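You operate a simulated robot arm through the tools that you are given. There is no shell and no other tool. Be economical: measure what you need, move in short steps, check, and stop when the job is done.

You run a simulated robot arm. Do the job below in one go: nothing can be reset, and whatever is moved stays where it is left.

## Task
Give the teal plug its blue seal and eject it.
Fine: push it home in the sealer, throw the lever once and bring it back; leave the plug in the socket; the other two plugs stay.

Only the result counts: the job must be done as asked and must still hold three seconds after the hand-in. Knocking over, shifting, dropping, spilling or breaking anything else fails it. A push-on lid holds only when it is set on centred and level and pressed home; a screw cap is set on level and turned clockwise until tight.

## Robot
A 6-joint arm with a two-finger parallel gripper, fixed in place. Base frame: the origin is at the foot of the arm, x ahead of it, y to its left, z up; the work surface is at about z = 0.2. Lengths are in cm, angles in degrees, forces in N, time in s.
With the tool pointing down near the work surface it reaches from about 14 to 58 cm from the base axis. Its first joint turns from -66.0 to 66.0 degrees. Payload 2.1 kg.
The TCP is the grasp point between the finger pads, 3 cm short of the fingertips. In the tool frame z runs along the fingers and y along their closing line. The gripper opens to 9.4 cm. The fingers are 2.8 cm wide and 1 cm thick; the gripper's body (5 by 9.6 cm) begins 5.5 cm behind the TCP.
Orientation is that of the tool frame in the base frame, as a unit quaternion [x, y, z, w]. With the fingers straight down and closing along the base's y, the tool's x points along the base's -x, its y along +y and its z along -z.

## Interface
- The arm moves only by the tool send_rows. Its argument "moves" is a list of rows, each a list of 7 numbers: the turn, a rotation vector about the tool's x, y, z in units of 6 degrees (1.0 is 6 degrees), then the shift along the tool's x, y, z in units of 40 mm (1.0 is 40 mm), then the gripper command, from -1 (shut) to 1 (fully open), values between in proportion. In form: [[rx, ry, rz, x, y, z, claw], ...]. A call has 1 to 20 rows; each row shifts and turns the commanded pose from where the row before left it, along the tool's axes as they then stand. A call with a number of a shift or a turn outside -1 to 1 is refused whole. Rows are played at 5 a second. More than 5 cm and 8.6 degrees between two rows, or a gripper value outside its range, and nothing of the call is played. A pose out of reach is approached as far as the arm can. The call stops where the force on the tool passes 40 N (or 10 N more than at its start, if that is more) or the arm is blocked; 0.2 s more then pass. Each finger travels about 7.2 cm/s and halts on what it meets, pressing with about 30 N; the grip force reading is that of the motor and also rises with nothing between the fingers. The clock runs only during rows and for 0.2 s after the last one: add rows that do not move to give the fingers time. The reply holds the time, the measured pose of the TCP, the force on the tool along the base axes, the opening and the grip force, in the units named above and with some noise, and new pictures: "views" is both (left out), scene, wrist or none.
- Cameras (640 x 400 px; columns grow to the right, rows downward): "scene" is fixed at [5.65, -36.76, 49.35]; the picture's right is [0.81, -0.58, 0.00], its down [-0.28, -0.39, -0.88] and it looks along [0.51, 0.71, -0.48] (base axes); focal length 315 px, centre (320, 200). "wrist" rides on the gripper at [-3.7, 0, -5.8] in the tool frame; the picture's right is [0.00, -1.00, 0.00], its down [0.97, 0.00, -0.24] and it looks along [0.24, 0.00, 0.97] (tool axes); focal length 218 px, centre (320, 200). There is no depth. A picture from a camera that has moved, and an enlarged one, comes with that camera's place and axes in the base frame and with its lens.
- zoom(camera, box): a new picture of the part [left, top, right, bottom] of that camera's present view, enlarged. No time passes.
- hand_in(): hands the job in; it is judged then, once.

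Go step by step. Nothing tells you positions but the pictures and the camera data: compare them with the known pose of the tool, close in by small moves and look again before you grip or let go. The budget is 120 turns and 150 pictures, counting those below and the enlarged ones. Unless the task says otherwise, let go and move clear before handing in, and close with one line.

The tools are called after "Request:" as name(argument=value, ...) on one line, values as JSON. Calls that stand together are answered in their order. send_rows: Moves the arm, as the interface text tells. Its arguments: {"type":"object","properties":{"moves":{"type":"array","items":{"type":"array","items":{"type":"number"}}},"views":{"type":"string","enum":["both","scene","wrist","none"]}},"required":["moves"]} The other tools are called the same way: zoom (camera, box) takes an enlarged picture of a part of a camera's view; hand_in () hands the job in.

At the start:

```text
time_s: 0.0
position: [30.56, -9.48, 34.09]
orientation: [-0.001, 1.0, 0.0, 0.001]
wrist_force: [0.0, 0.0, -0.3]
width: 9.39
gripper_force: 0.0
```

scene: 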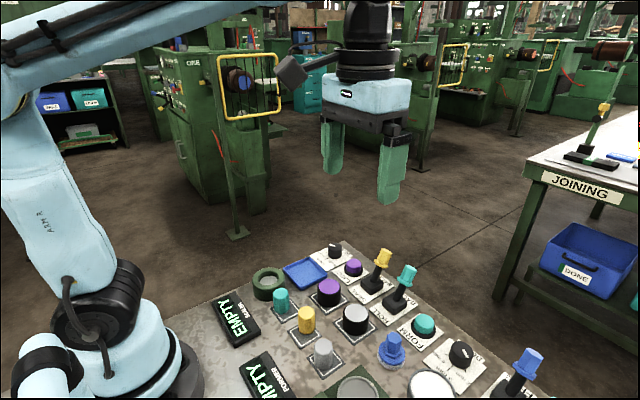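
wrist: 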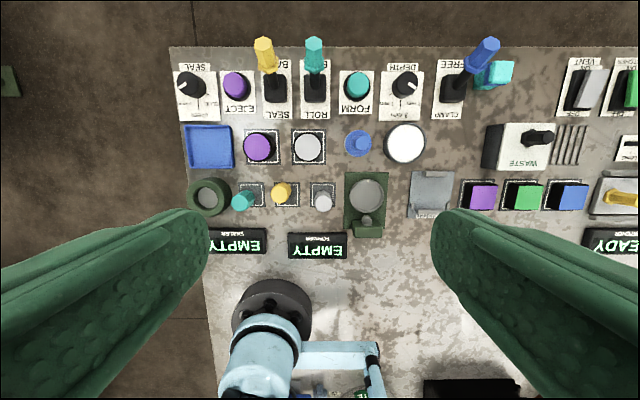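

I see a bench with a sealer display, three plugs (teal, yellow, grey), a dark green ring socket, levers and knobs. I'll zoom in to read the labels.

Request:
zoom(camera="wrist", box=[170, 40, 430, 200])

Request:
zoom(camera="scene", box=[200, 230, 440, 400])

Request:
zoom(camera="wrist", box=[400, 40, 640, 270])

Request:
zoom(camera="wrist", box=[170, 120, 430, 270])

```text
2.46 times, centred on (300, 120) of wrist
camera zoom: at [34.43, -9.62, 39.83], right [0.0, -1.0, 0.0], down [-0.97, 0.0, 0.24], along [-0.24, 0.0, -0.97], focal length 537 px, centre (369, 397)
```

zoom: 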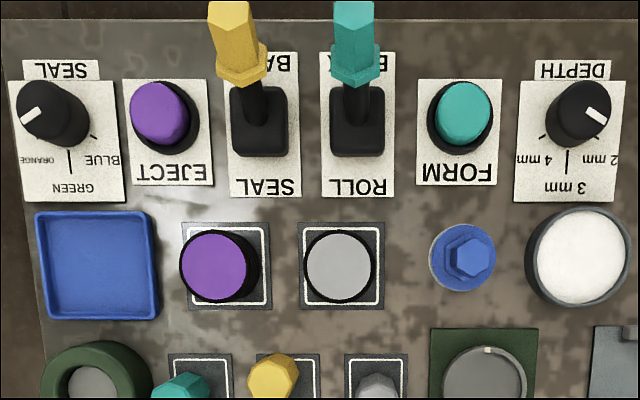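

```text
2.35 times, centred on (320, 315) of scene
camera zoom: at [5.65, -36.76, 49.35], right [0.81, -0.58, 0.0], down [-0.28, -0.39, -0.88], along [0.51, 0.71, -0.48], focal length 740 px, centre (320, -71)
```

zoom: 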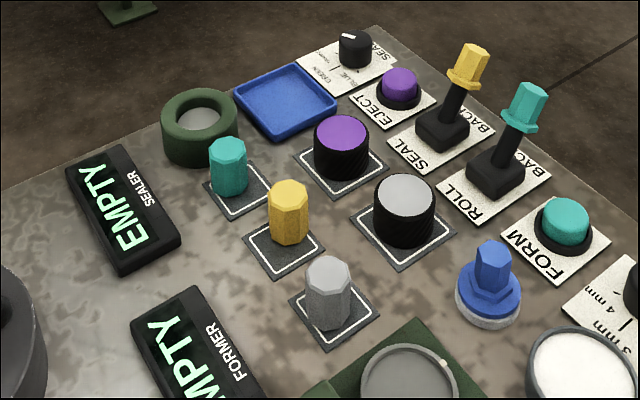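

```text
1.74 times, centred on (520, 155) of wrist
camera zoom: at [34.43, -9.62, 39.83], right [0.0, -1.0, 0.0], down [-0.97, 0.0, 0.24], along [-0.24, 0.0, -0.97], focal length 380 px, centre (-28, 278)
```

zoom: 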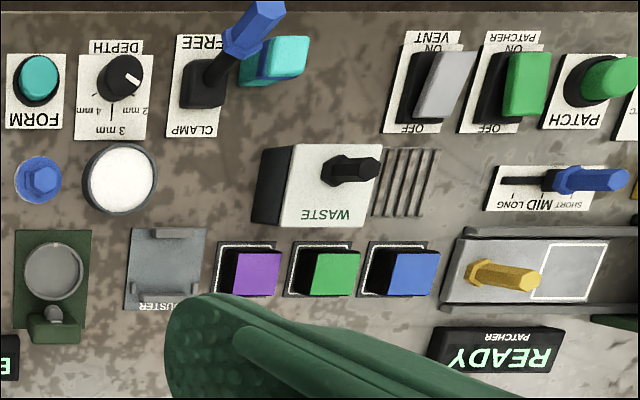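

```text
2.46 times, centred on (300, 195) of wrist
camera zoom: at [34.43, -9.62, 39.83], right [0.0, -1.0, 0.0], down [-0.97, 0.0, 0.24], along [-0.24, 0.0, -0.97], focal length 537 px, centre (369, 212)
```

zoom: 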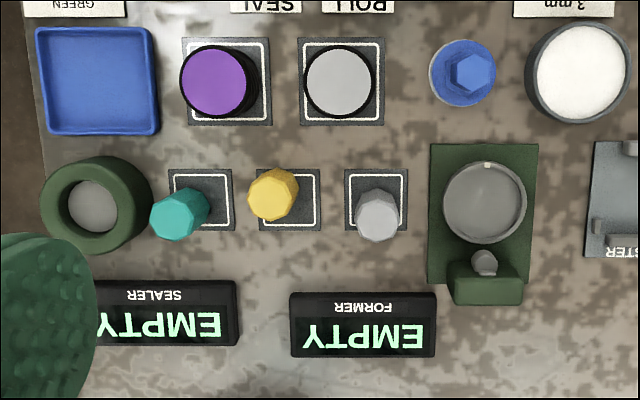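

The sealer is taken to be the green ring by the blue tray at about (26, 10), with the teal plug at about (24.4, 3). The seal knob appears to point at ORANGE. I'll move over them for a closer look.

Request:
send_rows(moves=[[0, 0, 0, 0.3, 0.9, 0.5, 1], [0, 0, 0, 0.3, 0.9, 0.5, 1], [0, 0, 0, 0.3, 0.9, 0.5, 1], [0, 0, 0, 0.3, 0.8, 0.5, 1]])

```text
time_s: 1.0
position: [26.15, 4.63, 26.03]
orientation: [-0.001, 1.0, -0.001, 0.001]
wrist_force: [-0.4, 0.2, 0.2]
width: 9.38
gripper_force: 0.0
camera wrist: at [29.83, 4.54, 31.77], right [0.0, -1.0, 0.0], down [-0.97, 0.0, 0.24], along [-0.24, 0.0, -0.97], focal length 218 px, centre (320, 200)
```

scene: 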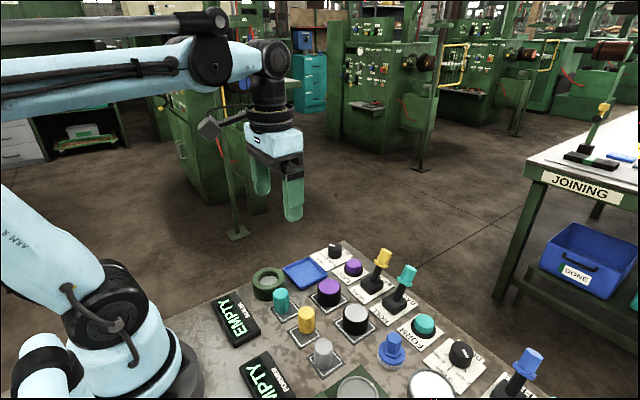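
wrist: 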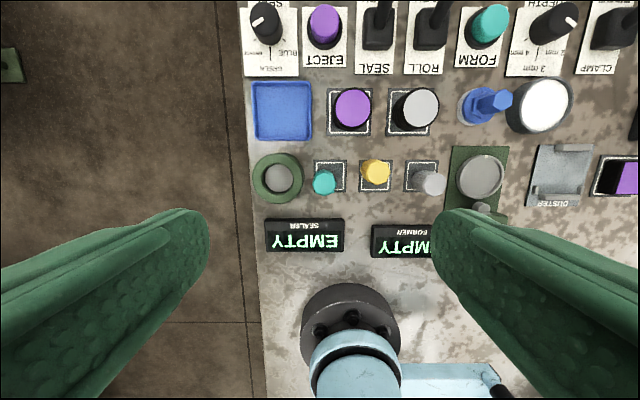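

The view moved as expected. I'll zoom on the sealer, plugs and knob.

Request:
zoom(camera="wrist", box=[240, 130, 400, 230])

Request:
zoom(camera="wrist", box=[240, 0, 400, 100])

Request:
zoom(camera="scene", box=[240, 230, 400, 330])

```text
4.00 times, centred on (320, 180) of wrist
camera zoom: at [29.83, 4.54, 31.77], right [0.0, -1.0, 0.0], down [-0.97, 0.0, 0.24], along [-0.24, 0.0, -0.97], focal length 873 px, centre (320, 280)
```

zoom: 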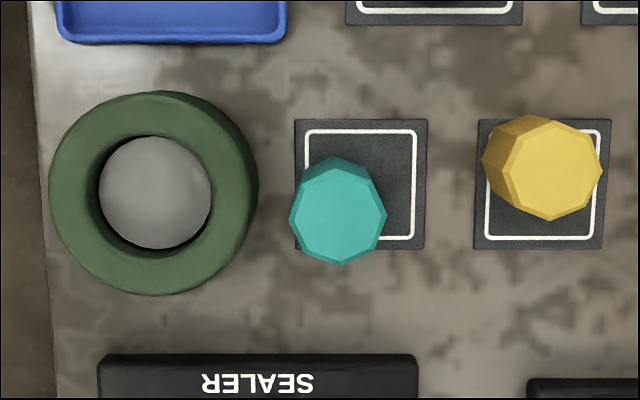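

```text
4.00 times, centred on (320, 50) of wrist
camera zoom: at [29.83, 4.54, 31.77], right [0.0, -1.0, 0.0], down [-0.97, 0.0, 0.24], along [-0.24, 0.0, -0.97], focal length 873 px, centre (320, 800)
```

zoom: 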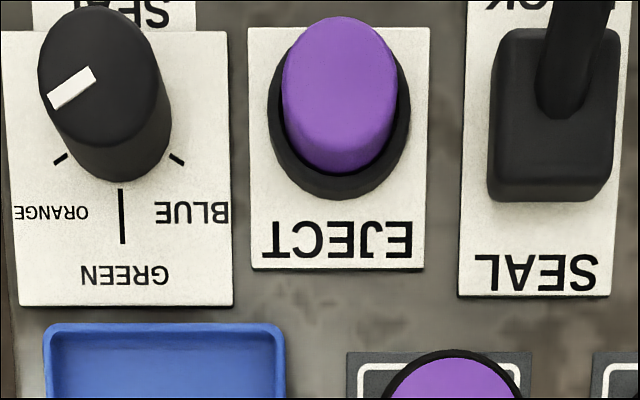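

```text
4.00 times, centred on (320, 280) of scene
camera zoom: at [5.65, -36.77, 49.35], right [0.81, -0.58, 0.0], down [-0.28, -0.39, -0.88], along [0.51, 0.71, -0.48], focal length 1259 px, centre (320, -120)
```

zoom: 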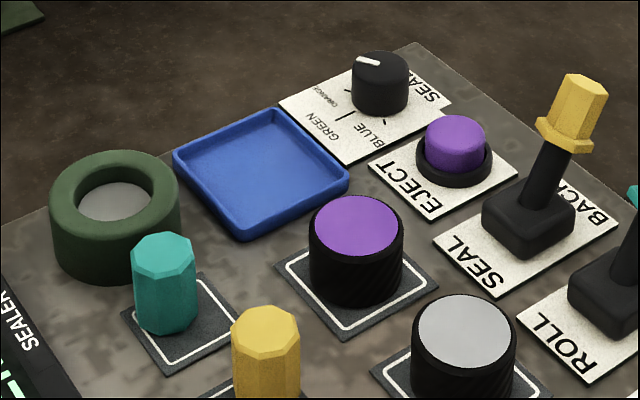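

The teal plug stands at about (25.4, 4.0) with its top at z≈5. The ring is at (25.8, 10.1) with its top at z≈3, and the seal knob (on ORANGE) is at about (44.2, 10.9). I'll set the knob first and move above it for a close look.

Request:
send_rows(moves=[[0, 0, 0, -0.8, 0.31, 0.4, 1], [0, 0, 0, -0.8, 0.31, 0.4, 1], [0, 0, 0, -0.8, 0.31, 0.4, 1], [0, 0, 0, -0.8, 0.31, 0.4, 1], [0, 0, 0, -0.8, 0.31, 0.4, 1]])

```text
time_s: 2.2
position: [41.74, 10.94, 18.1]
orientation: [-0.001, 1.0, 0.001, 0.001]
wrist_force: [0.3, -0.6, 0.3]
width: 9.38
gripper_force: 0.1
camera wrist: at [45.59, 10.71, 23.82], right [0.0, -1.0, 0.0], down [-0.97, 0.0, 0.24], along [-0.24, 0.0, -0.97], focal length 218 px, centre (320, 200)
```

scene: 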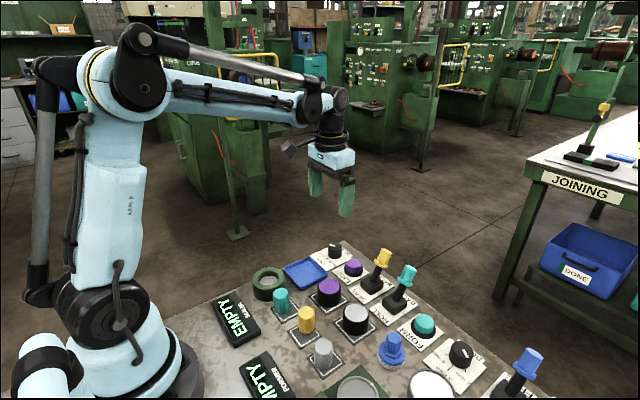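
wrist: 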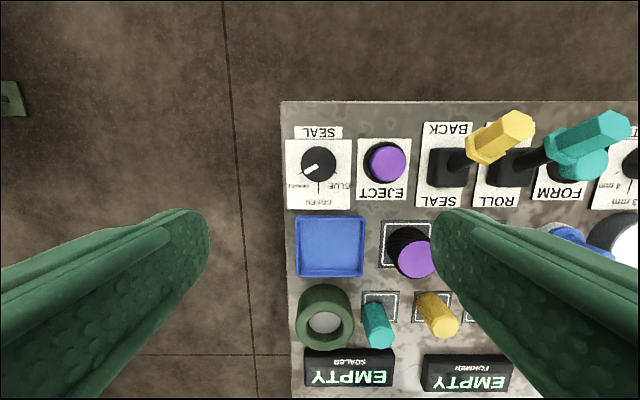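

Request:
zoom(camera="wrist", box=[270, 100, 430, 200])

Request:
zoom(camera="wrist", box=[400, 100, 560, 200])

```text
4.00 times, centred on (350, 150) of wrist
camera zoom: at [45.59, 10.71, 23.82], right [0.0, -1.0, 0.0], down [-0.97, 0.0, 0.24], along [-0.24, 0.0, -0.97], focal length 873 px, centre (200, 400)
```

zoom: 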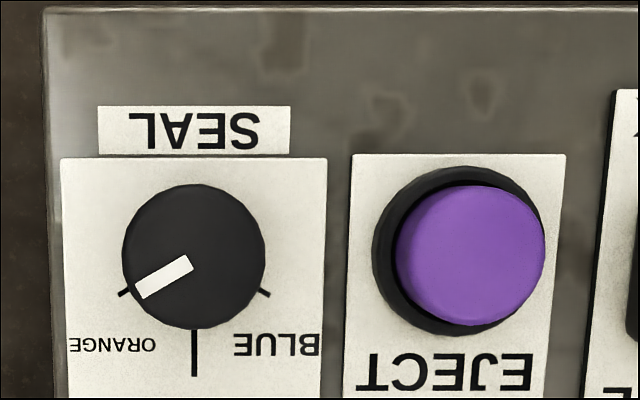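

```text
4.00 times, centred on (480, 150) of wrist
camera zoom: at [45.59, 10.71, 23.82], right [0.0, -1.0, 0.0], down [-0.97, 0.0, 0.24], along [-0.24, 0.0, -0.97], focal length 873 px, centre (-320, 400)
```

zoom: 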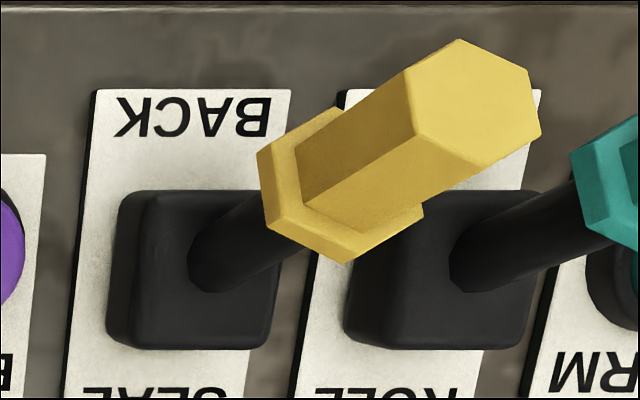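

The knob centre is at about (43.9, 10.9) and 3.5 cm across. BLUE is 120° counter-clockwise seen from above. I'll move over it, pre-turn by +60° and narrow the gripper.

Request:
send_rows(moves=[[0, 0, 0, -0.53, -0.02, 0, 0.1], [0, 0, 1, 0, 0, 0.2, 0.1], [0, 0, 1, 0, 0, 0.2, 0.1], [0, 0, 1, 0, 0, 0.2, 0.1], [0, 0, 1, 0, 0, 0.2, 0.1], [0, 0, 1, 0, 0, 0.2, 0.1], [0, 0, 1, 0, 0, 0.2, 0.1], [0, 0, 1, 0, 0, 0.2, 0.1], [0, 0, 1, 0, 0, 0.2, 0.1], [0, 0, 1, 0, 0, 0.2, 0.1], [0, 0, 1, 0, 0, 0.2, 0.1], [0, 0, 0, 0, 0, 0, 0.1]])

```text
time_s: 4.8
position: [44.03, 10.6, 10.18]
orientation: [0.5, 0.866, 0.001, 0.001]
wrist_force: [0.2, -0.3, -0.3]
width: 5.15
gripper_force: 0.1
camera wrist: at [45.96, 7.29, 15.79], right [-0.87, -0.5, 0.0], down [-0.48, 0.84, 0.24], along [-0.12, 0.21, -0.97], focal length 218 px, centre (320, 200)
```

scene: 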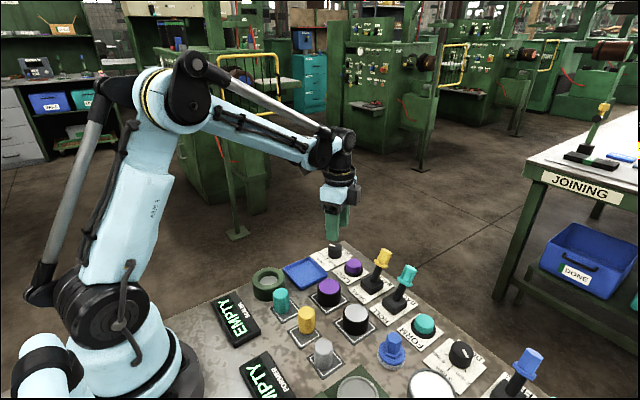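
wrist: 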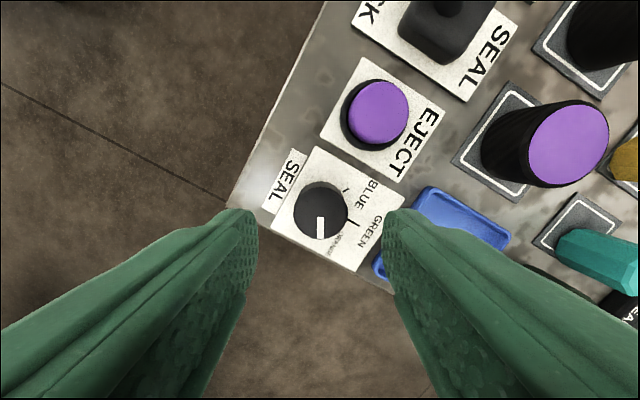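

Centred over the knob within a couple of mm. Descending around it.

Request:
send_rows(moves=[[0, 0, 0, 0, 0, 0.4, 0.1], [0, 0, 0, 0, 0, 0.4, 0.1], [0, 0, 0, 0, 0, 0.4, 0.1], [0, 0, 0, 0, 0, 0.25, 0.1], [0, 0, 0, 0, 0, 0, 0.1]])

```text
time_s: 6.0
position: [43.81, 10.78, 4.35]
orientation: [0.5, 0.866, 0.0, 0.0]
wrist_force: [-0.5, 0.7, -0.2]
width: 5.18
gripper_force: 0.1
camera wrist: at [45.81, 7.4, 10.06], right [-0.87, -0.5, 0.0], down [-0.49, 0.84, 0.24], along [-0.12, 0.21, -0.97], focal length 218 px, centre (320, 200)
```

scene: 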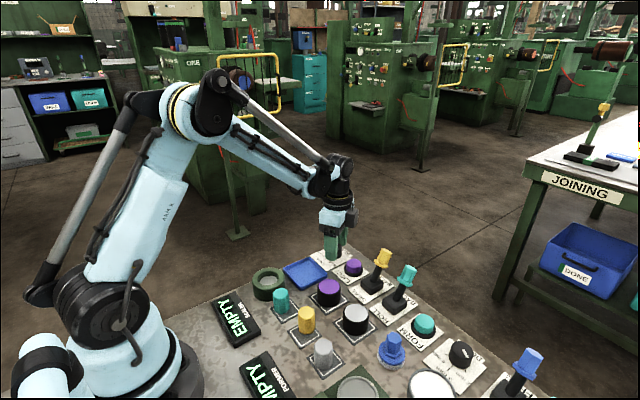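
wrist: 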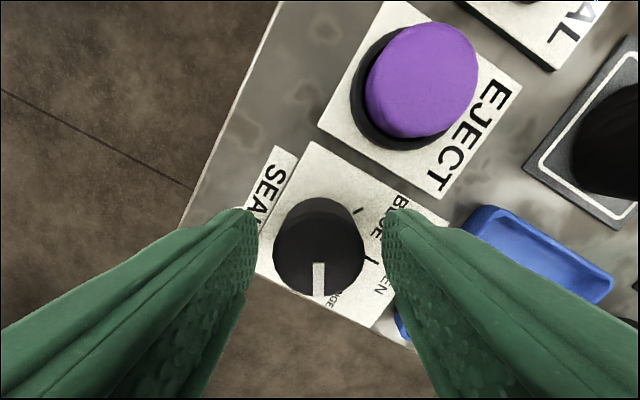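

The fingers straddle the knob. Closing.

Request:
send_rows(moves=[[0, 0, 0, 0, 0, 0, -0.5], [0, 0, 0, 0, 0, 0, -0.5], [0, 0, 0, 0, 0, 0, -0.5]], views="wrist")

```text
time_s: 6.8
position: [43.87, 10.76, 4.42]
orientation: [0.5, 0.866, 0.001, 0.001]
wrist_force: [9.4, 4.8, -6.7]
width: 3.44
gripper_force: 45.0
camera wrist: at [45.85, 7.42, 10.07], right [-0.87, -0.5, 0.0], down [-0.49, 0.84, 0.24], along [-0.12, 0.21, -0.97], focal length 218 px, centre (320, 200)
```

wrist: 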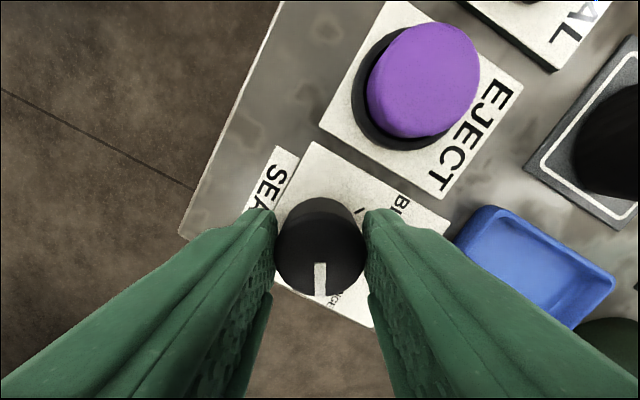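

Gripped, with a small side load. I'll ease it off and turn 120° counter-clockwise in two parts.

Request:
send_rows(moves=[[0, 0, 0, 0, 0.03, 0, -0.5], [0, 0, -1, 0, 0, 0, -0.5], [0, 0, -1, 0, 0, 0, -0.5], [0, 0, -1, 0, 0, 0, -0.5], [0, 0, -1, 0, 0, 0, -0.5], [0, 0, -1, 0, 0, 0, -0.5], [0, 0, -1, 0, 0, 0, -0.5], [0, 0, -1, 0, 0, 0, -0.5], [0, 0, -1, 0, 0, 0, -0.5], [0, 0, -1, 0, 0, 0, -0.5], [0, 0, -1, 0, 0, 0, -0.5]], views="wrist")

```text
time_s: 9.2
position: [44.02, 10.95, 4.38]
orientation: [-0.003, 1.0, 0.005, -0.002]
wrist_force: [-7.4, 27.1, 2.0]
width: 3.46
gripper_force: 44.7
camera wrist: at [47.88, 10.82, 10.05], right [0.01, -1.0, -0.01], down [-0.97, -0.01, 0.24], along [-0.24, 0.01, -0.97], focal length 218 px, centre (320, 200)
```

wrist: 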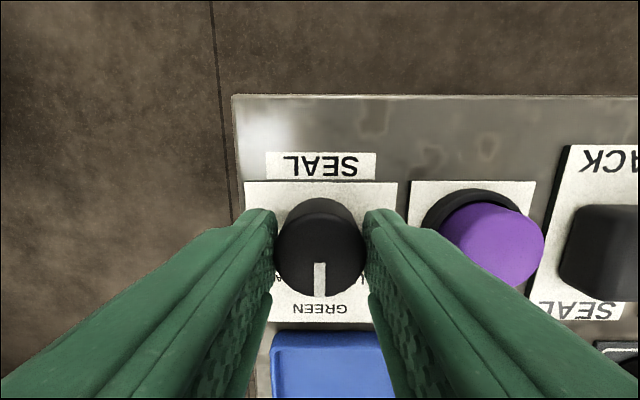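

It is at GREEN now. The side load grew with my shift, so I'll ease the other way and continue.

Request:
send_rows(moves=[[0, 0, 0, -0.01, -0.045, 0, -0.5], [0, 0, 0, 0, 0, 0, -0.5]], views="none")

```text
time_s: 9.8
position: [44.16, 10.95, 4.37]
orientation: [-0.002, 1.0, 0.006, -0.001]
wrist_force: [-12.8, 30.4, 1.0]
width: 3.46
gripper_force: 45.5
```

Request:
send_rows(moves=[[0, 0, 0, 0.02, 0.08, 0, -0.5], [0, 0, 0, 0, 0, 0, -0.5]], views="none")

```text
time_s: 10.4
position: [44.09, 10.99, 4.34]
orientation: [0.0, 1.0, 0.002, -0.001]
wrist_force: [-14.9, 14.1, 12.1]
width: 3.43
gripper_force: 45.1
```

The load is falling. I'll ease a little more, then turn the remaining 60°.

Request:
send_rows(moves=[[0, 0, 0, 0.04, 0.05, 0, -0.5], [0, 0, -1, 0, 0, 0, -0.5], [0, 0, -1, 0, 0, 0, -0.5], [0, 0, -1, 0, 0, 0, -0.5], [0, 0, -1, 0, 0, 0, -0.5], [0, 0, -1, 0, 0, 0, -0.5], [0, 0, -1, 0, 0, 0, -0.5], [0, 0, -1, 0, 0, 0, -0.5], [0, 0, -1, 0, 0, 0, -0.5], [0, 0, -1, 0, 0, 0, -0.5], [0, 0, -1, 0, 0, 0, -0.5], [0, 0, 0, 0, 0, 0, -0.5]], views="wrist")

```text
time_s: 13.0
position: [43.87, 11.23, 4.31]
orientation: [-0.501, 0.865, 0.003, 0.003]
wrist_force: [2.7, 25.4, 0.4]
width: 3.45
gripper_force: 45.3
camera wrist: at [45.84, 14.27, 10.1], right [0.87, -0.5, 0.0], down [-0.48, -0.84, 0.23], along [-0.12, -0.2, -0.97], focal length 218 px, centre (320, 200)
```

wrist: 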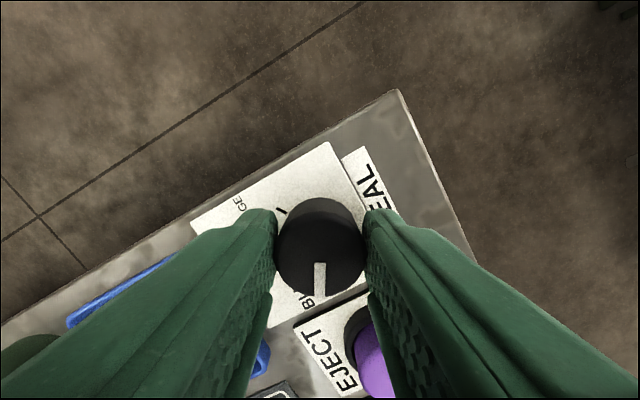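

The knob points at BLUE. I'll release with a slight opening, rise and check.

Request:
send_rows(moves=[[0, 0, 0, 0, 0, 0, -0.05], [0, 0, 0, 0, 0, 0, -0.05], [0, 0, 0, 0, 0, -0.5, -0.05], [0, 0, 0, 0, 0, -0.8, -0.05], [0, 0, 0, 0, 0, -0.8, -0.05], [0, 0, 0, 0, 0, -0.8, -0.05]])

```text
time_s: 14.4
position: [44.25, 11.25, 15.98]
orientation: [-0.5, 0.866, 0.0, -0.001]
wrist_force: [-0.4, -0.6, 0.7]
width: 4.49
gripper_force: 0.0
camera wrist: at [46.1, 14.29, 21.79], right [0.87, -0.5, 0.0], down [-0.49, -0.84, 0.24], along [-0.12, -0.21, -0.97], focal length 218 px, centre (320, 200)
```

scene: 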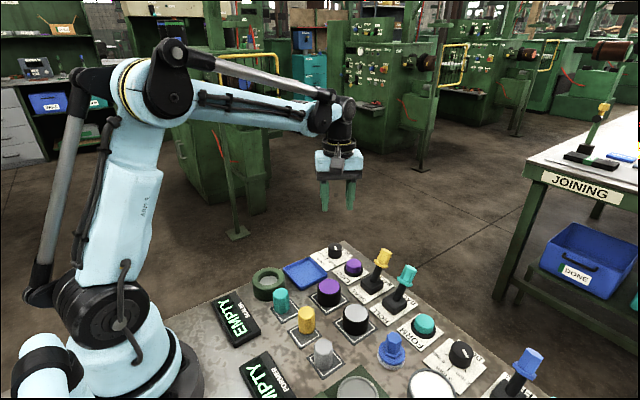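
wrist: 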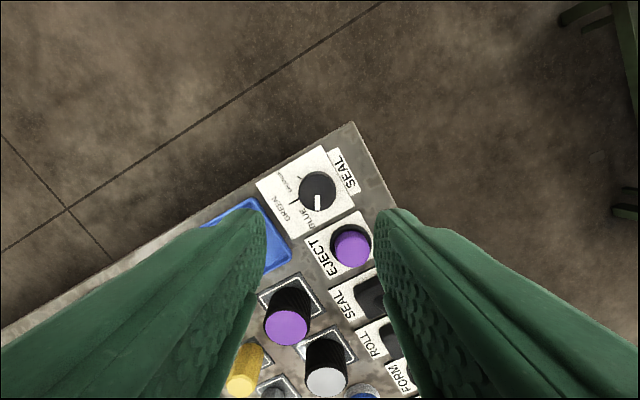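

Request:
zoom(camera="wrist", box=[240, 140, 400, 240])

Request:
send_rows(moves=[[0, 0, -1, 0, 0, 0, 0.1], [0, 0, -1, 0, 0, 0, 0.1], [0, 0, -1, 0, 0, 0, 0.1], [0, 0, -1, 0, 0, 0, 0.1], [0, 0, -1, 0, 0, 0, 0.1], [0, 0, 0, 0.3, 0.78, 0, 0.1], [0, 0, 0, 0.3, 0.78, 0, 0.1], [0, 0, 0, 0.3, 0.78, 0, 0.1], [0, 0, 0, 0.3, 0.78, 0, 0.1], [0, 0, 0, 0.3, 0.78, 0, 0.1], [0, 0, 0, 0.3, 0.78, 0, 0.1], [0, 0, 0, 0, 0, 0.2, 0.1]])

```text
4.00 times, centred on (320, 190) of wrist
camera zoom: at [46.1, 14.29, 21.79], right [0.87, -0.5, 0.0], down [-0.49, -0.84, 0.24], along [-0.12, -0.21, -0.97], focal length 873 px, centre (320, 240)
```

zoom: 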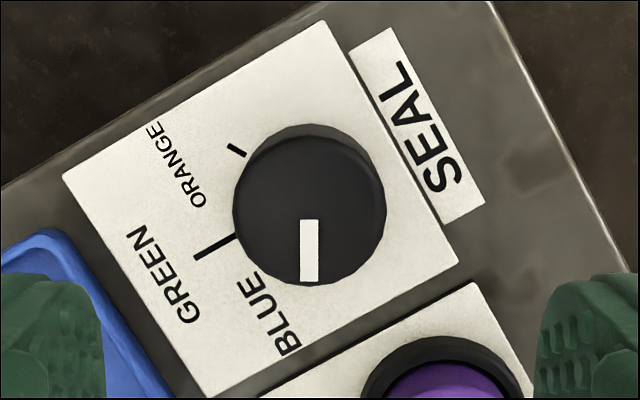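

```text
time_s: 17.0
position: [25.33, 3.91, 15.17]
orientation: [0.707, -0.707, 0.001, 0.0]
wrist_force: [0.3, -0.6, -0.6]
width: 5.18
gripper_force: 0.1
camera wrist: at [25.35, 7.49, 20.8], right [1.0, 0.0, 0.0], down [0.0, -0.97, 0.24], along [0.0, -0.24, -0.97], focal length 218 px, centre (320, 200)
```

scene: 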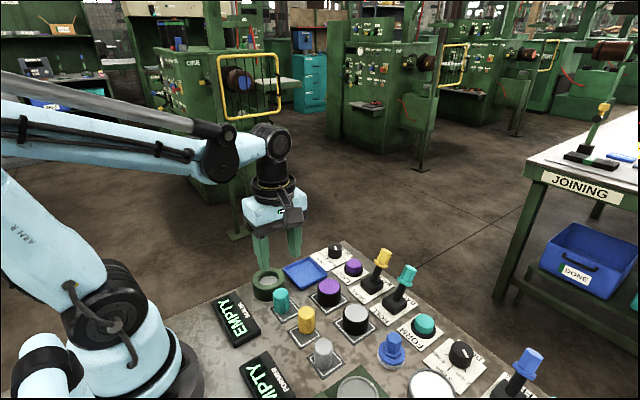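
wrist: 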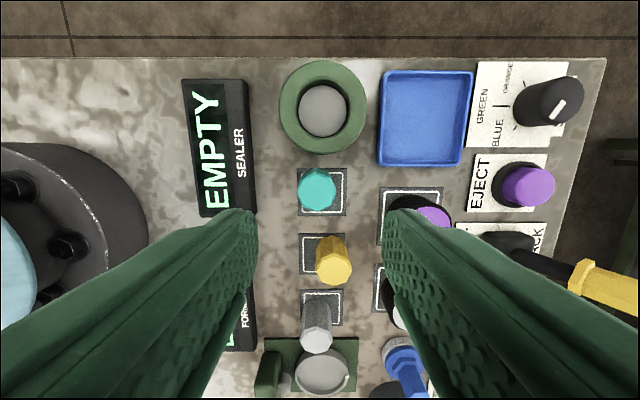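

The knob is on BLUE. I'll look closely at the plug and ring before descending.

Request:
zoom(camera="wrist", box=[240, 50, 400, 250])

Request:
zoom(camera="scene", box=[220, 220, 340, 340])

```text
2.00 times, centred on (320, 150) of wrist
camera zoom: at [25.35, 7.49, 20.8], right [1.0, 0.0, 0.0], down [0.0, -0.97, 0.24], along [0.0, -0.24, -0.97], focal length 436 px, centre (320, 300)
```

zoom: 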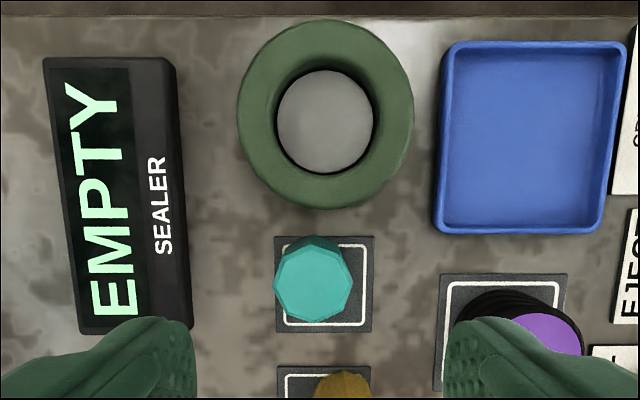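

```text
3.33 times, centred on (280, 280) of scene
camera zoom: at [5.65, -36.76, 49.35], right [0.81, -0.58, 0.0], down [-0.28, -0.39, -0.88], along [0.51, 0.71, -0.48], focal length 1049 px, centre (453, -67)
```

zoom: 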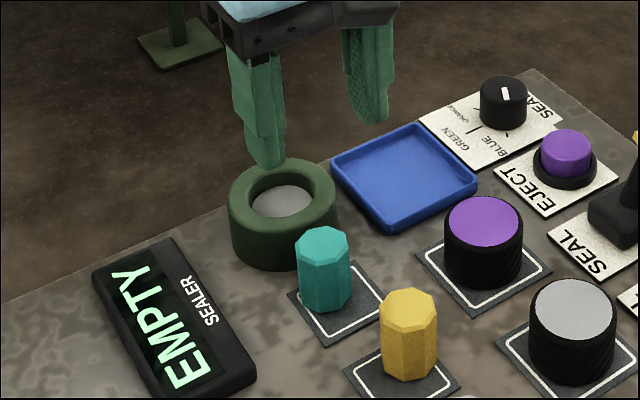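

The plug's top is centred at about (25.15, 4.25). I'll descend partway and re-check.

Request:
send_rows(moves=[[0, 0, 0, -0.08, 0.04, 0.5, 0.1], [0, 0, 0, 0, 0, 0.5, 0.1], [0, 0, 0, 0, 0, 0.5, 0.1], [0, 0, 0, 0, 0, 0.3, 0.1], [0, 0, 0, 0, 0, 0, 0.1]])

Request:
zoom(camera="scene", box=[220, 220, 340, 340])

```text
time_s: 18.2
position: [25.14, 4.15, 8.12]
orientation: [-0.707, 0.707, -0.001, 0.001]
wrist_force: [-0.1, -0.5, -0.6]
width: 5.17
gripper_force: 0.0
camera wrist: at [25.16, 7.78, 13.74], right [1.0, 0.0, 0.0], down [0.0, -0.97, 0.24], along [0.0, -0.24, -0.97], focal length 218 px, centre (320, 200)
```

scene: 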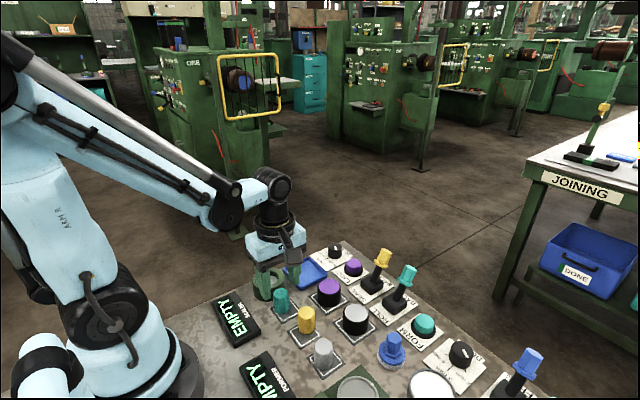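
wrist: 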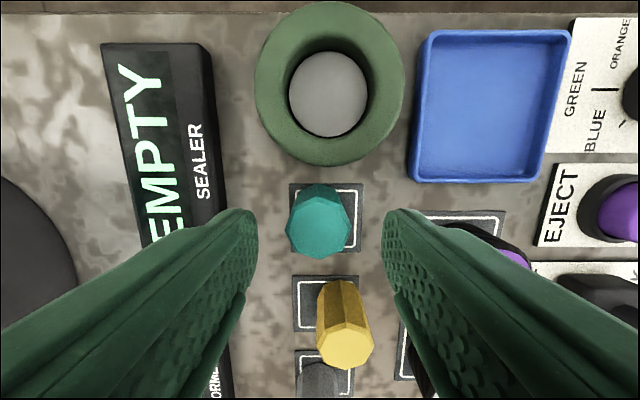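

```text
3.33 times, centred on (280, 280) of scene
camera zoom: at [5.65, -36.76, 49.35], right [0.81, -0.58, 0.0], down [-0.28, -0.39, -0.88], along [0.51, 0.71, -0.48], focal length 1049 px, centre (453, -67)
```

zoom: 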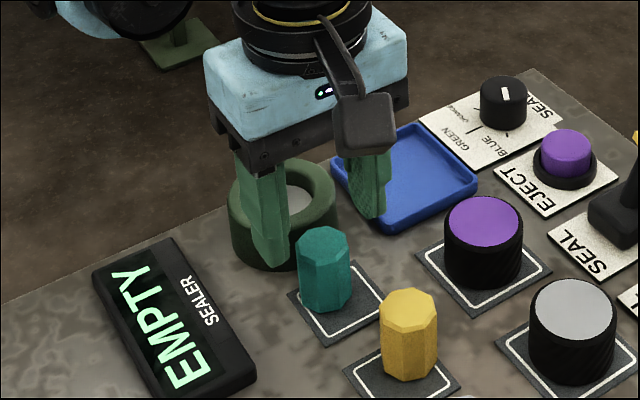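

Plug is centred to within ~3 mm. I'll nudge +y, descend so the tips grip its top ~2 cm, and close.

Request:
send_rows(moves=[[0, 0, 0, -0.05, 0.01, 0.28, 0.1], [0, 0, 0, 0, 0, 0.27, 0.1], [0, 0, 0, 0, 0, 0, 0.1], [0, 0, 0, 0, 0, 0, -0.6], [0, 0, 0, 0, 0, 0, -0.6], [0, 0, 0, 0, 0, 0, -0.6], [0, 0, 0, 0, 0, 0, -0.6]])

Request:
zoom(camera="scene", box=[220, 220, 340, 340])

```text
time_s: 19.8
position: [25.01, 4.33, 5.69]
orientation: [-0.707, 0.707, -0.001, 0.0]
wrist_force: [-1.0, 0.8, -0.3]
width: 3.03
gripper_force: 29.7
camera wrist: at [25.05, 7.87, 11.48], right [1.0, 0.0, 0.0], down [0.0, -0.97, 0.24], along [0.0, -0.24, -0.97], focal length 218 px, centre (320, 200)
```

scene: 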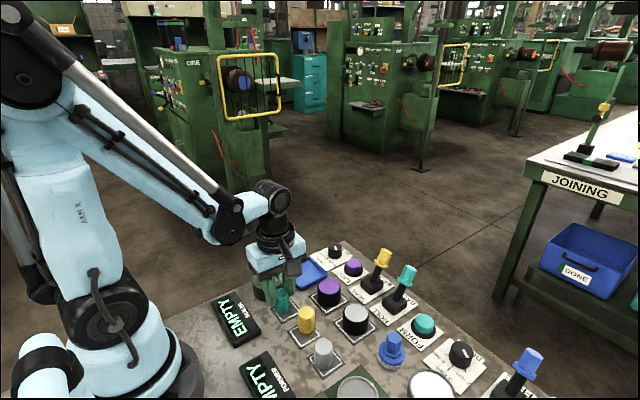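
wrist: 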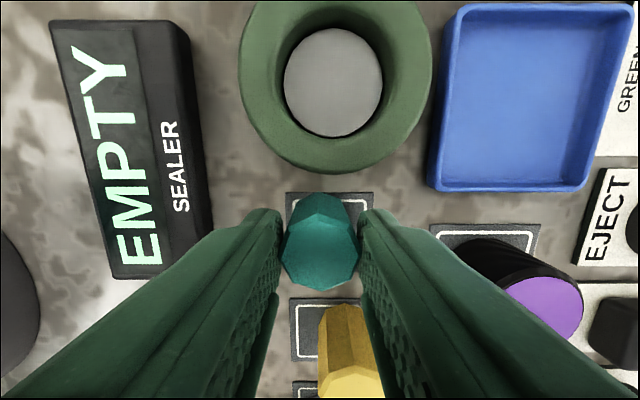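

```text
3.33 times, centred on (280, 280) of scene
camera zoom: at [5.65, -36.76, 49.35], right [0.81, -0.58, 0.0], down [-0.28, -0.39, -0.88], along [0.51, 0.71, -0.48], focal length 1049 px, centre (453, -67)
```

zoom: 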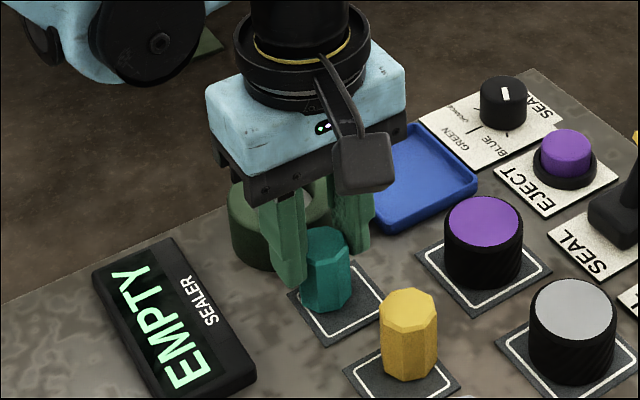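

Gripped at 3.03 cm. I'll lift and carry it over the ring at about (25.6, 10.2).

Request:
send_rows(moves=[[0, 0, 0, 0, 0, -0.4, -0.6], [0, 0, 0, 0, 0, -0.4, -0.6], [0, 0, 0, 0, 0, -0.4, -0.6], [0, 0, 0, -0.5, -0.05, 0, -0.6], [0, 0, 0, -0.5, -0.05, 0, -0.6], [0, 0, 0, -0.47, -0.04, 0, -0.6], [0, 0, 0, 0, 0, 0, -0.6]])

Request:
zoom(camera="scene", box=[220, 200, 340, 320])

```text
time_s: 21.4
position: [25.55, 10.24, 10.51]
orientation: [0.707, -0.707, 0.0, 0.0]
wrist_force: [-0.2, -0.2, -0.3]
width: 3.01
gripper_force: 29.7
camera wrist: at [25.67, 13.81, 16.22], right [1.0, 0.0, 0.0], down [0.0, -0.97, 0.24], along [0.0, -0.24, -0.97], focal length 218 px, centre (320, 200)
```

scene: 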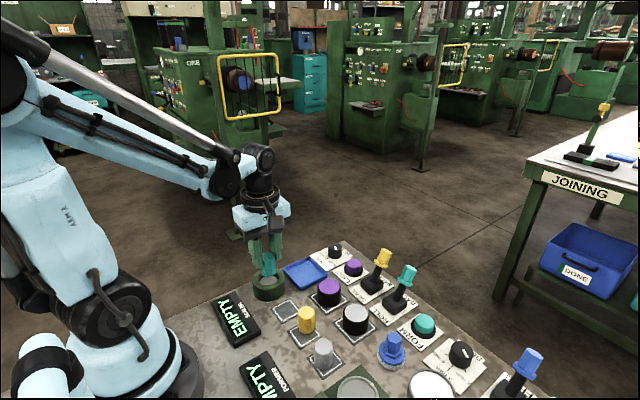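
wrist: 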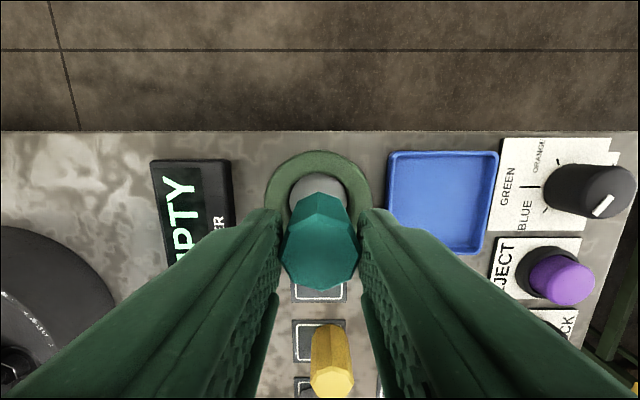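

```text
3.33 times, centred on (280, 260) of scene
camera zoom: at [5.65, -36.76, 49.35], right [0.81, -0.58, 0.0], down [-0.28, -0.39, -0.88], along [0.51, 0.71, -0.48], focal length 1049 px, centre (453, 0)
```

zoom: 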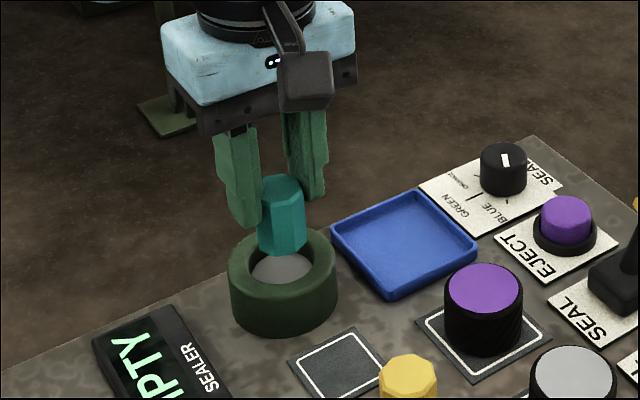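

Aligned over the ring. Lowering partway and checking.

Request:
send_rows(moves=[[0, 0, 0, 0, 0, 0.25, -0.6], [0, 0, 0, 0, 0, 0.25, -0.6], [0, 0, 0, 0, 0, 0.2, -0.6], [0, 0, 0, 0, 0, 0, -0.6]])

Request:
zoom(camera="scene", box=[220, 200, 340, 320])

```text
time_s: 22.4
position: [25.75, 10.29, 7.49]
orientation: [0.707, -0.707, 0.001, -0.001]
wrist_force: [0.8, 0.7, 2.1]
width: 3.03
gripper_force: 30.3
camera wrist: at [25.78, 13.79, 13.26], right [1.0, 0.0, 0.0], down [0.0, -0.97, 0.24], along [0.0, -0.24, -0.97], focal length 218 px, centre (320, 200)
```

scene: 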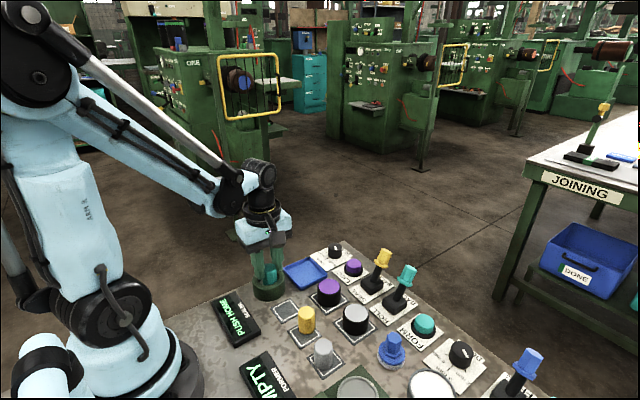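
wrist: 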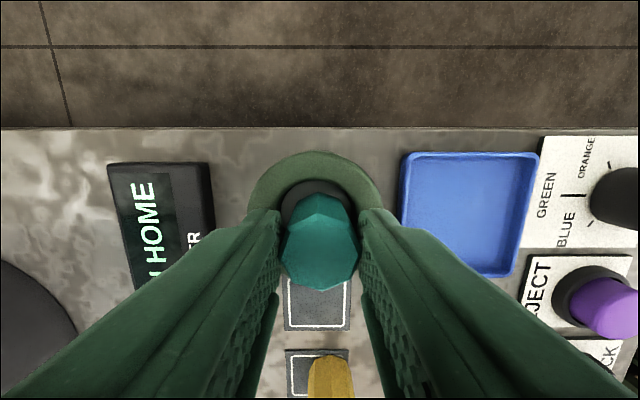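

```text
3.33 times, centred on (280, 260) of scene
camera zoom: at [5.65, -36.76, 49.35], right [0.81, -0.58, 0.0], down [-0.28, -0.39, -0.88], along [0.51, 0.71, -0.48], focal length 1049 px, centre (453, 0)
```

zoom: 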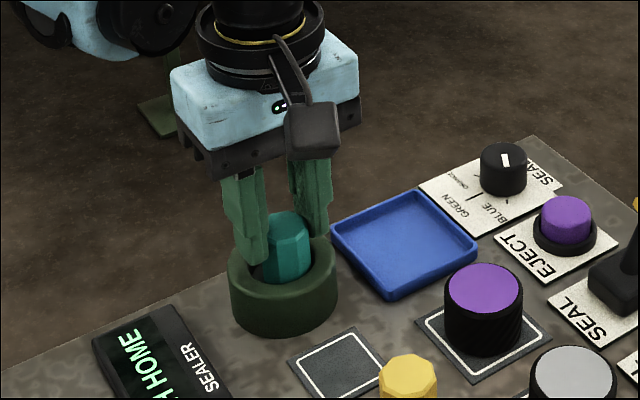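

The display reads PUSH HOME. I'll keep pushing gently while still holding the plug.

Request:
send_rows(moves=[[0, 0, 0, 0, 0, 0.1, -0.6], [0, 0, 0, 0, 0, 0.1, -0.6], [0, 0, 0, 0, 0, 0.08, -0.6], [0, 0, 0, 0, 0, 0, -0.6]])

Request:
zoom(camera="scene", box=[200, 220, 320, 340])

```text
time_s: 23.4
position: [25.53, 10.13, 6.63]
orientation: [0.707, -0.707, 0.002, -0.002]
wrist_force: [4.5, -3.1, 18.4]
width: 3.02
gripper_force: 29.6
camera wrist: at [25.59, 13.77, 12.31], right [1.0, 0.0, 0.0], down [0.0, -0.97, 0.24], along [0.0, -0.24, -0.97], focal length 218 px, centre (320, 200)
```

scene: 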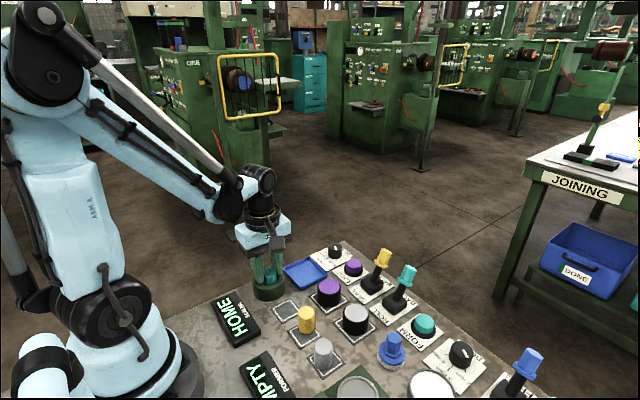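
wrist: 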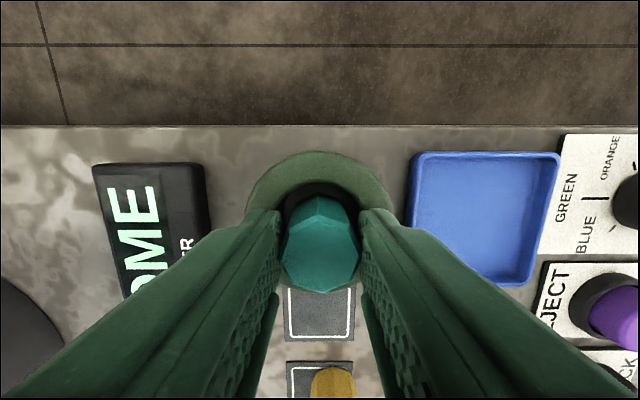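

```text
3.33 times, centred on (260, 280) of scene
camera zoom: at [5.64, -36.77, 49.35], right [0.81, -0.58, 0.0], down [-0.28, -0.39, -0.88], along [0.51, 0.71, -0.48], focal length 1049 px, centre (520, -67)
```

zoom: 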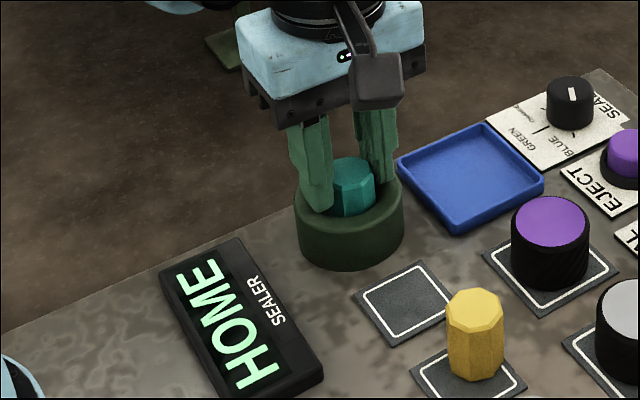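

The display now reads HOME. Releasing and rising straight up.

Request:
send_rows(moves=[[0, 0, 0, 0, 0, 0, 0.1], [0, 0, 0, 0, 0, 0, 0.1], [0, 0, 0, 0, 0, 0, 0.1], [0, 0, 0, 0, 0, -0.5, 0.1], [0, 0, 0, 0, 0, -0.7, 0.1], [0, 0, 0, 0, 0, -0.8, 0.1], [0, 0, 0, 0, 0, -0.8, 0.1]])

Request:
zoom(camera="scene", box=[200, 220, 440, 370])

```text
time_s: 25.0
position: [25.4, 10.31, 18.01]
orientation: [-0.707, 0.707, -0.001, 0.001]
wrist_force: [0.1, 0.4, 0.3]
width: 5.17
gripper_force: 0.1
camera wrist: at [25.57, 13.9, 23.68], right [1.0, 0.0, 0.0], down [0.0, -0.97, 0.24], along [0.0, -0.24, -0.97], focal length 218 px, centre (320, 200)
```

scene: 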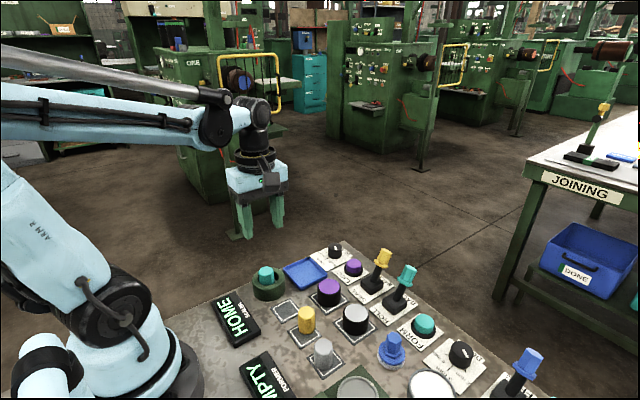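
wrist: 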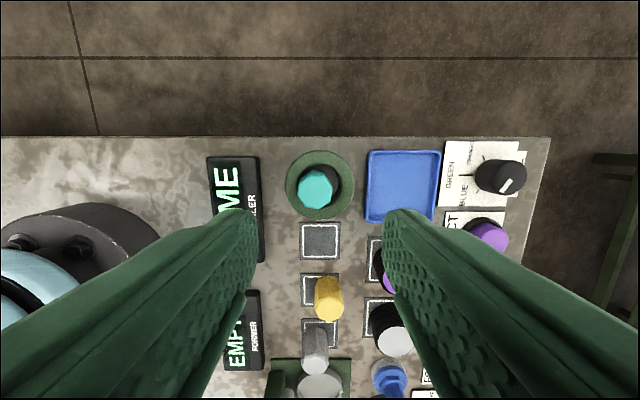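

```text
2.67 times, centred on (320, 295) of scene
camera zoom: at [5.65, -36.76, 49.35], right [0.81, -0.58, 0.0], down [-0.28, -0.39, -0.88], along [0.51, 0.71, -0.48], focal length 839 px, centre (320, -53)
```

zoom: 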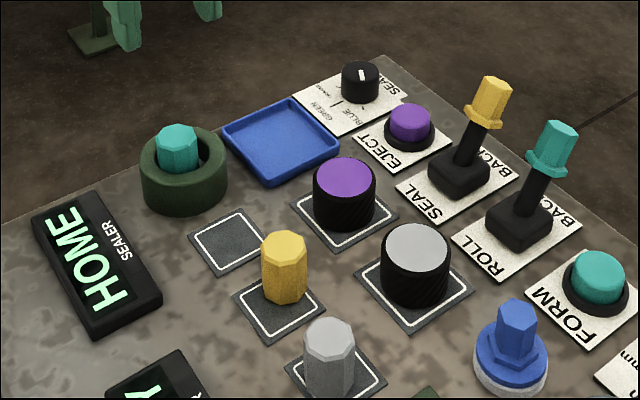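

HOME holds. The SEAL lever leans towards BACK (+x), with its handle top at about (47, -2.3, 8.6) and its pivot near x=43.6. I'll shut the gripper and go high over the far (+x) side of the handle.

Request:
send_rows(moves=[[0, 0, 0, 0.39, -0.78, 0, -1], [0, 0, 0, 0.39, -0.78, 0, -1], [0, 0, 0, 0.39, -0.78, 0, -1], [0, 0, 0, 0.39, -0.78, 0, -1], [0, 0, 0, 0.39, -0.78, 0, -1], [0, 0, 0, 0.39, -0.78, 0, -1], [0, 0, 0, 0.39, -0.78, 0, -1], [0, 0, 0, 0.37, -0.82, 0, -1], [0, 0, 0, 0, 0, 0, -1]])

Request:
zoom(camera="scene", box=[300, 160, 460, 320])

```text
time_s: 27.0
position: [50.66, -2.17, 17.86]
orientation: [-0.707, 0.707, 0.0, 0.001]
wrist_force: [1.0, 0.3, -0.5]
width: 0.0
gripper_force: 30.3
camera wrist: at [50.8, 1.45, 23.63], right [1.0, 0.0, 0.0], down [0.0, -0.97, 0.24], along [0.0, -0.24, -0.97], focal length 218 px, centre (320, 200)
```

scene: 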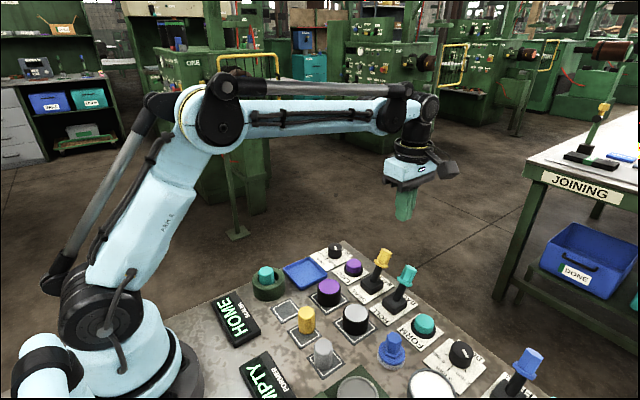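
wrist: 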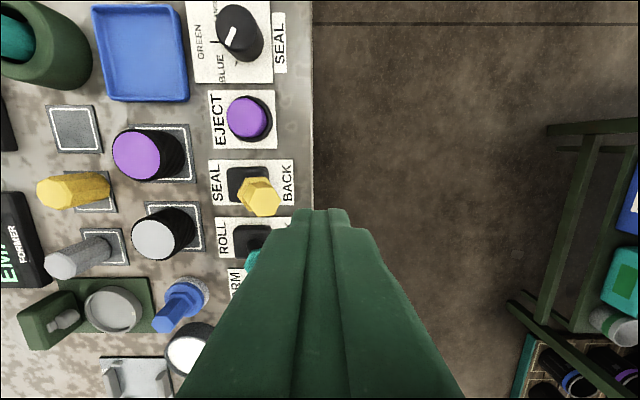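

```text
2.50 times, centred on (380, 240) of scene
camera zoom: at [5.65, -36.77, 49.35], right [0.81, -0.58, 0.0], down [-0.28, -0.39, -0.88], along [0.51, 0.71, -0.48], focal length 787 px, centre (170, 100)
```

zoom: 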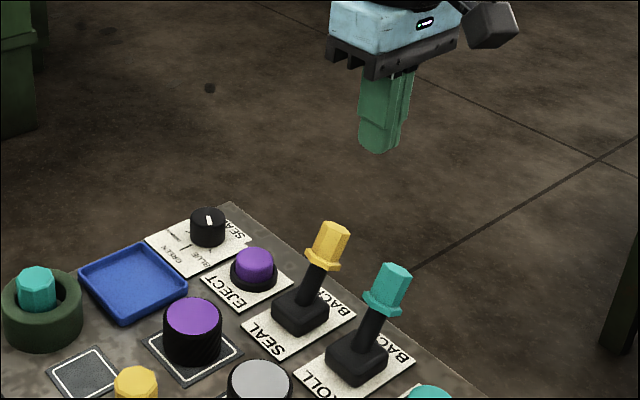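

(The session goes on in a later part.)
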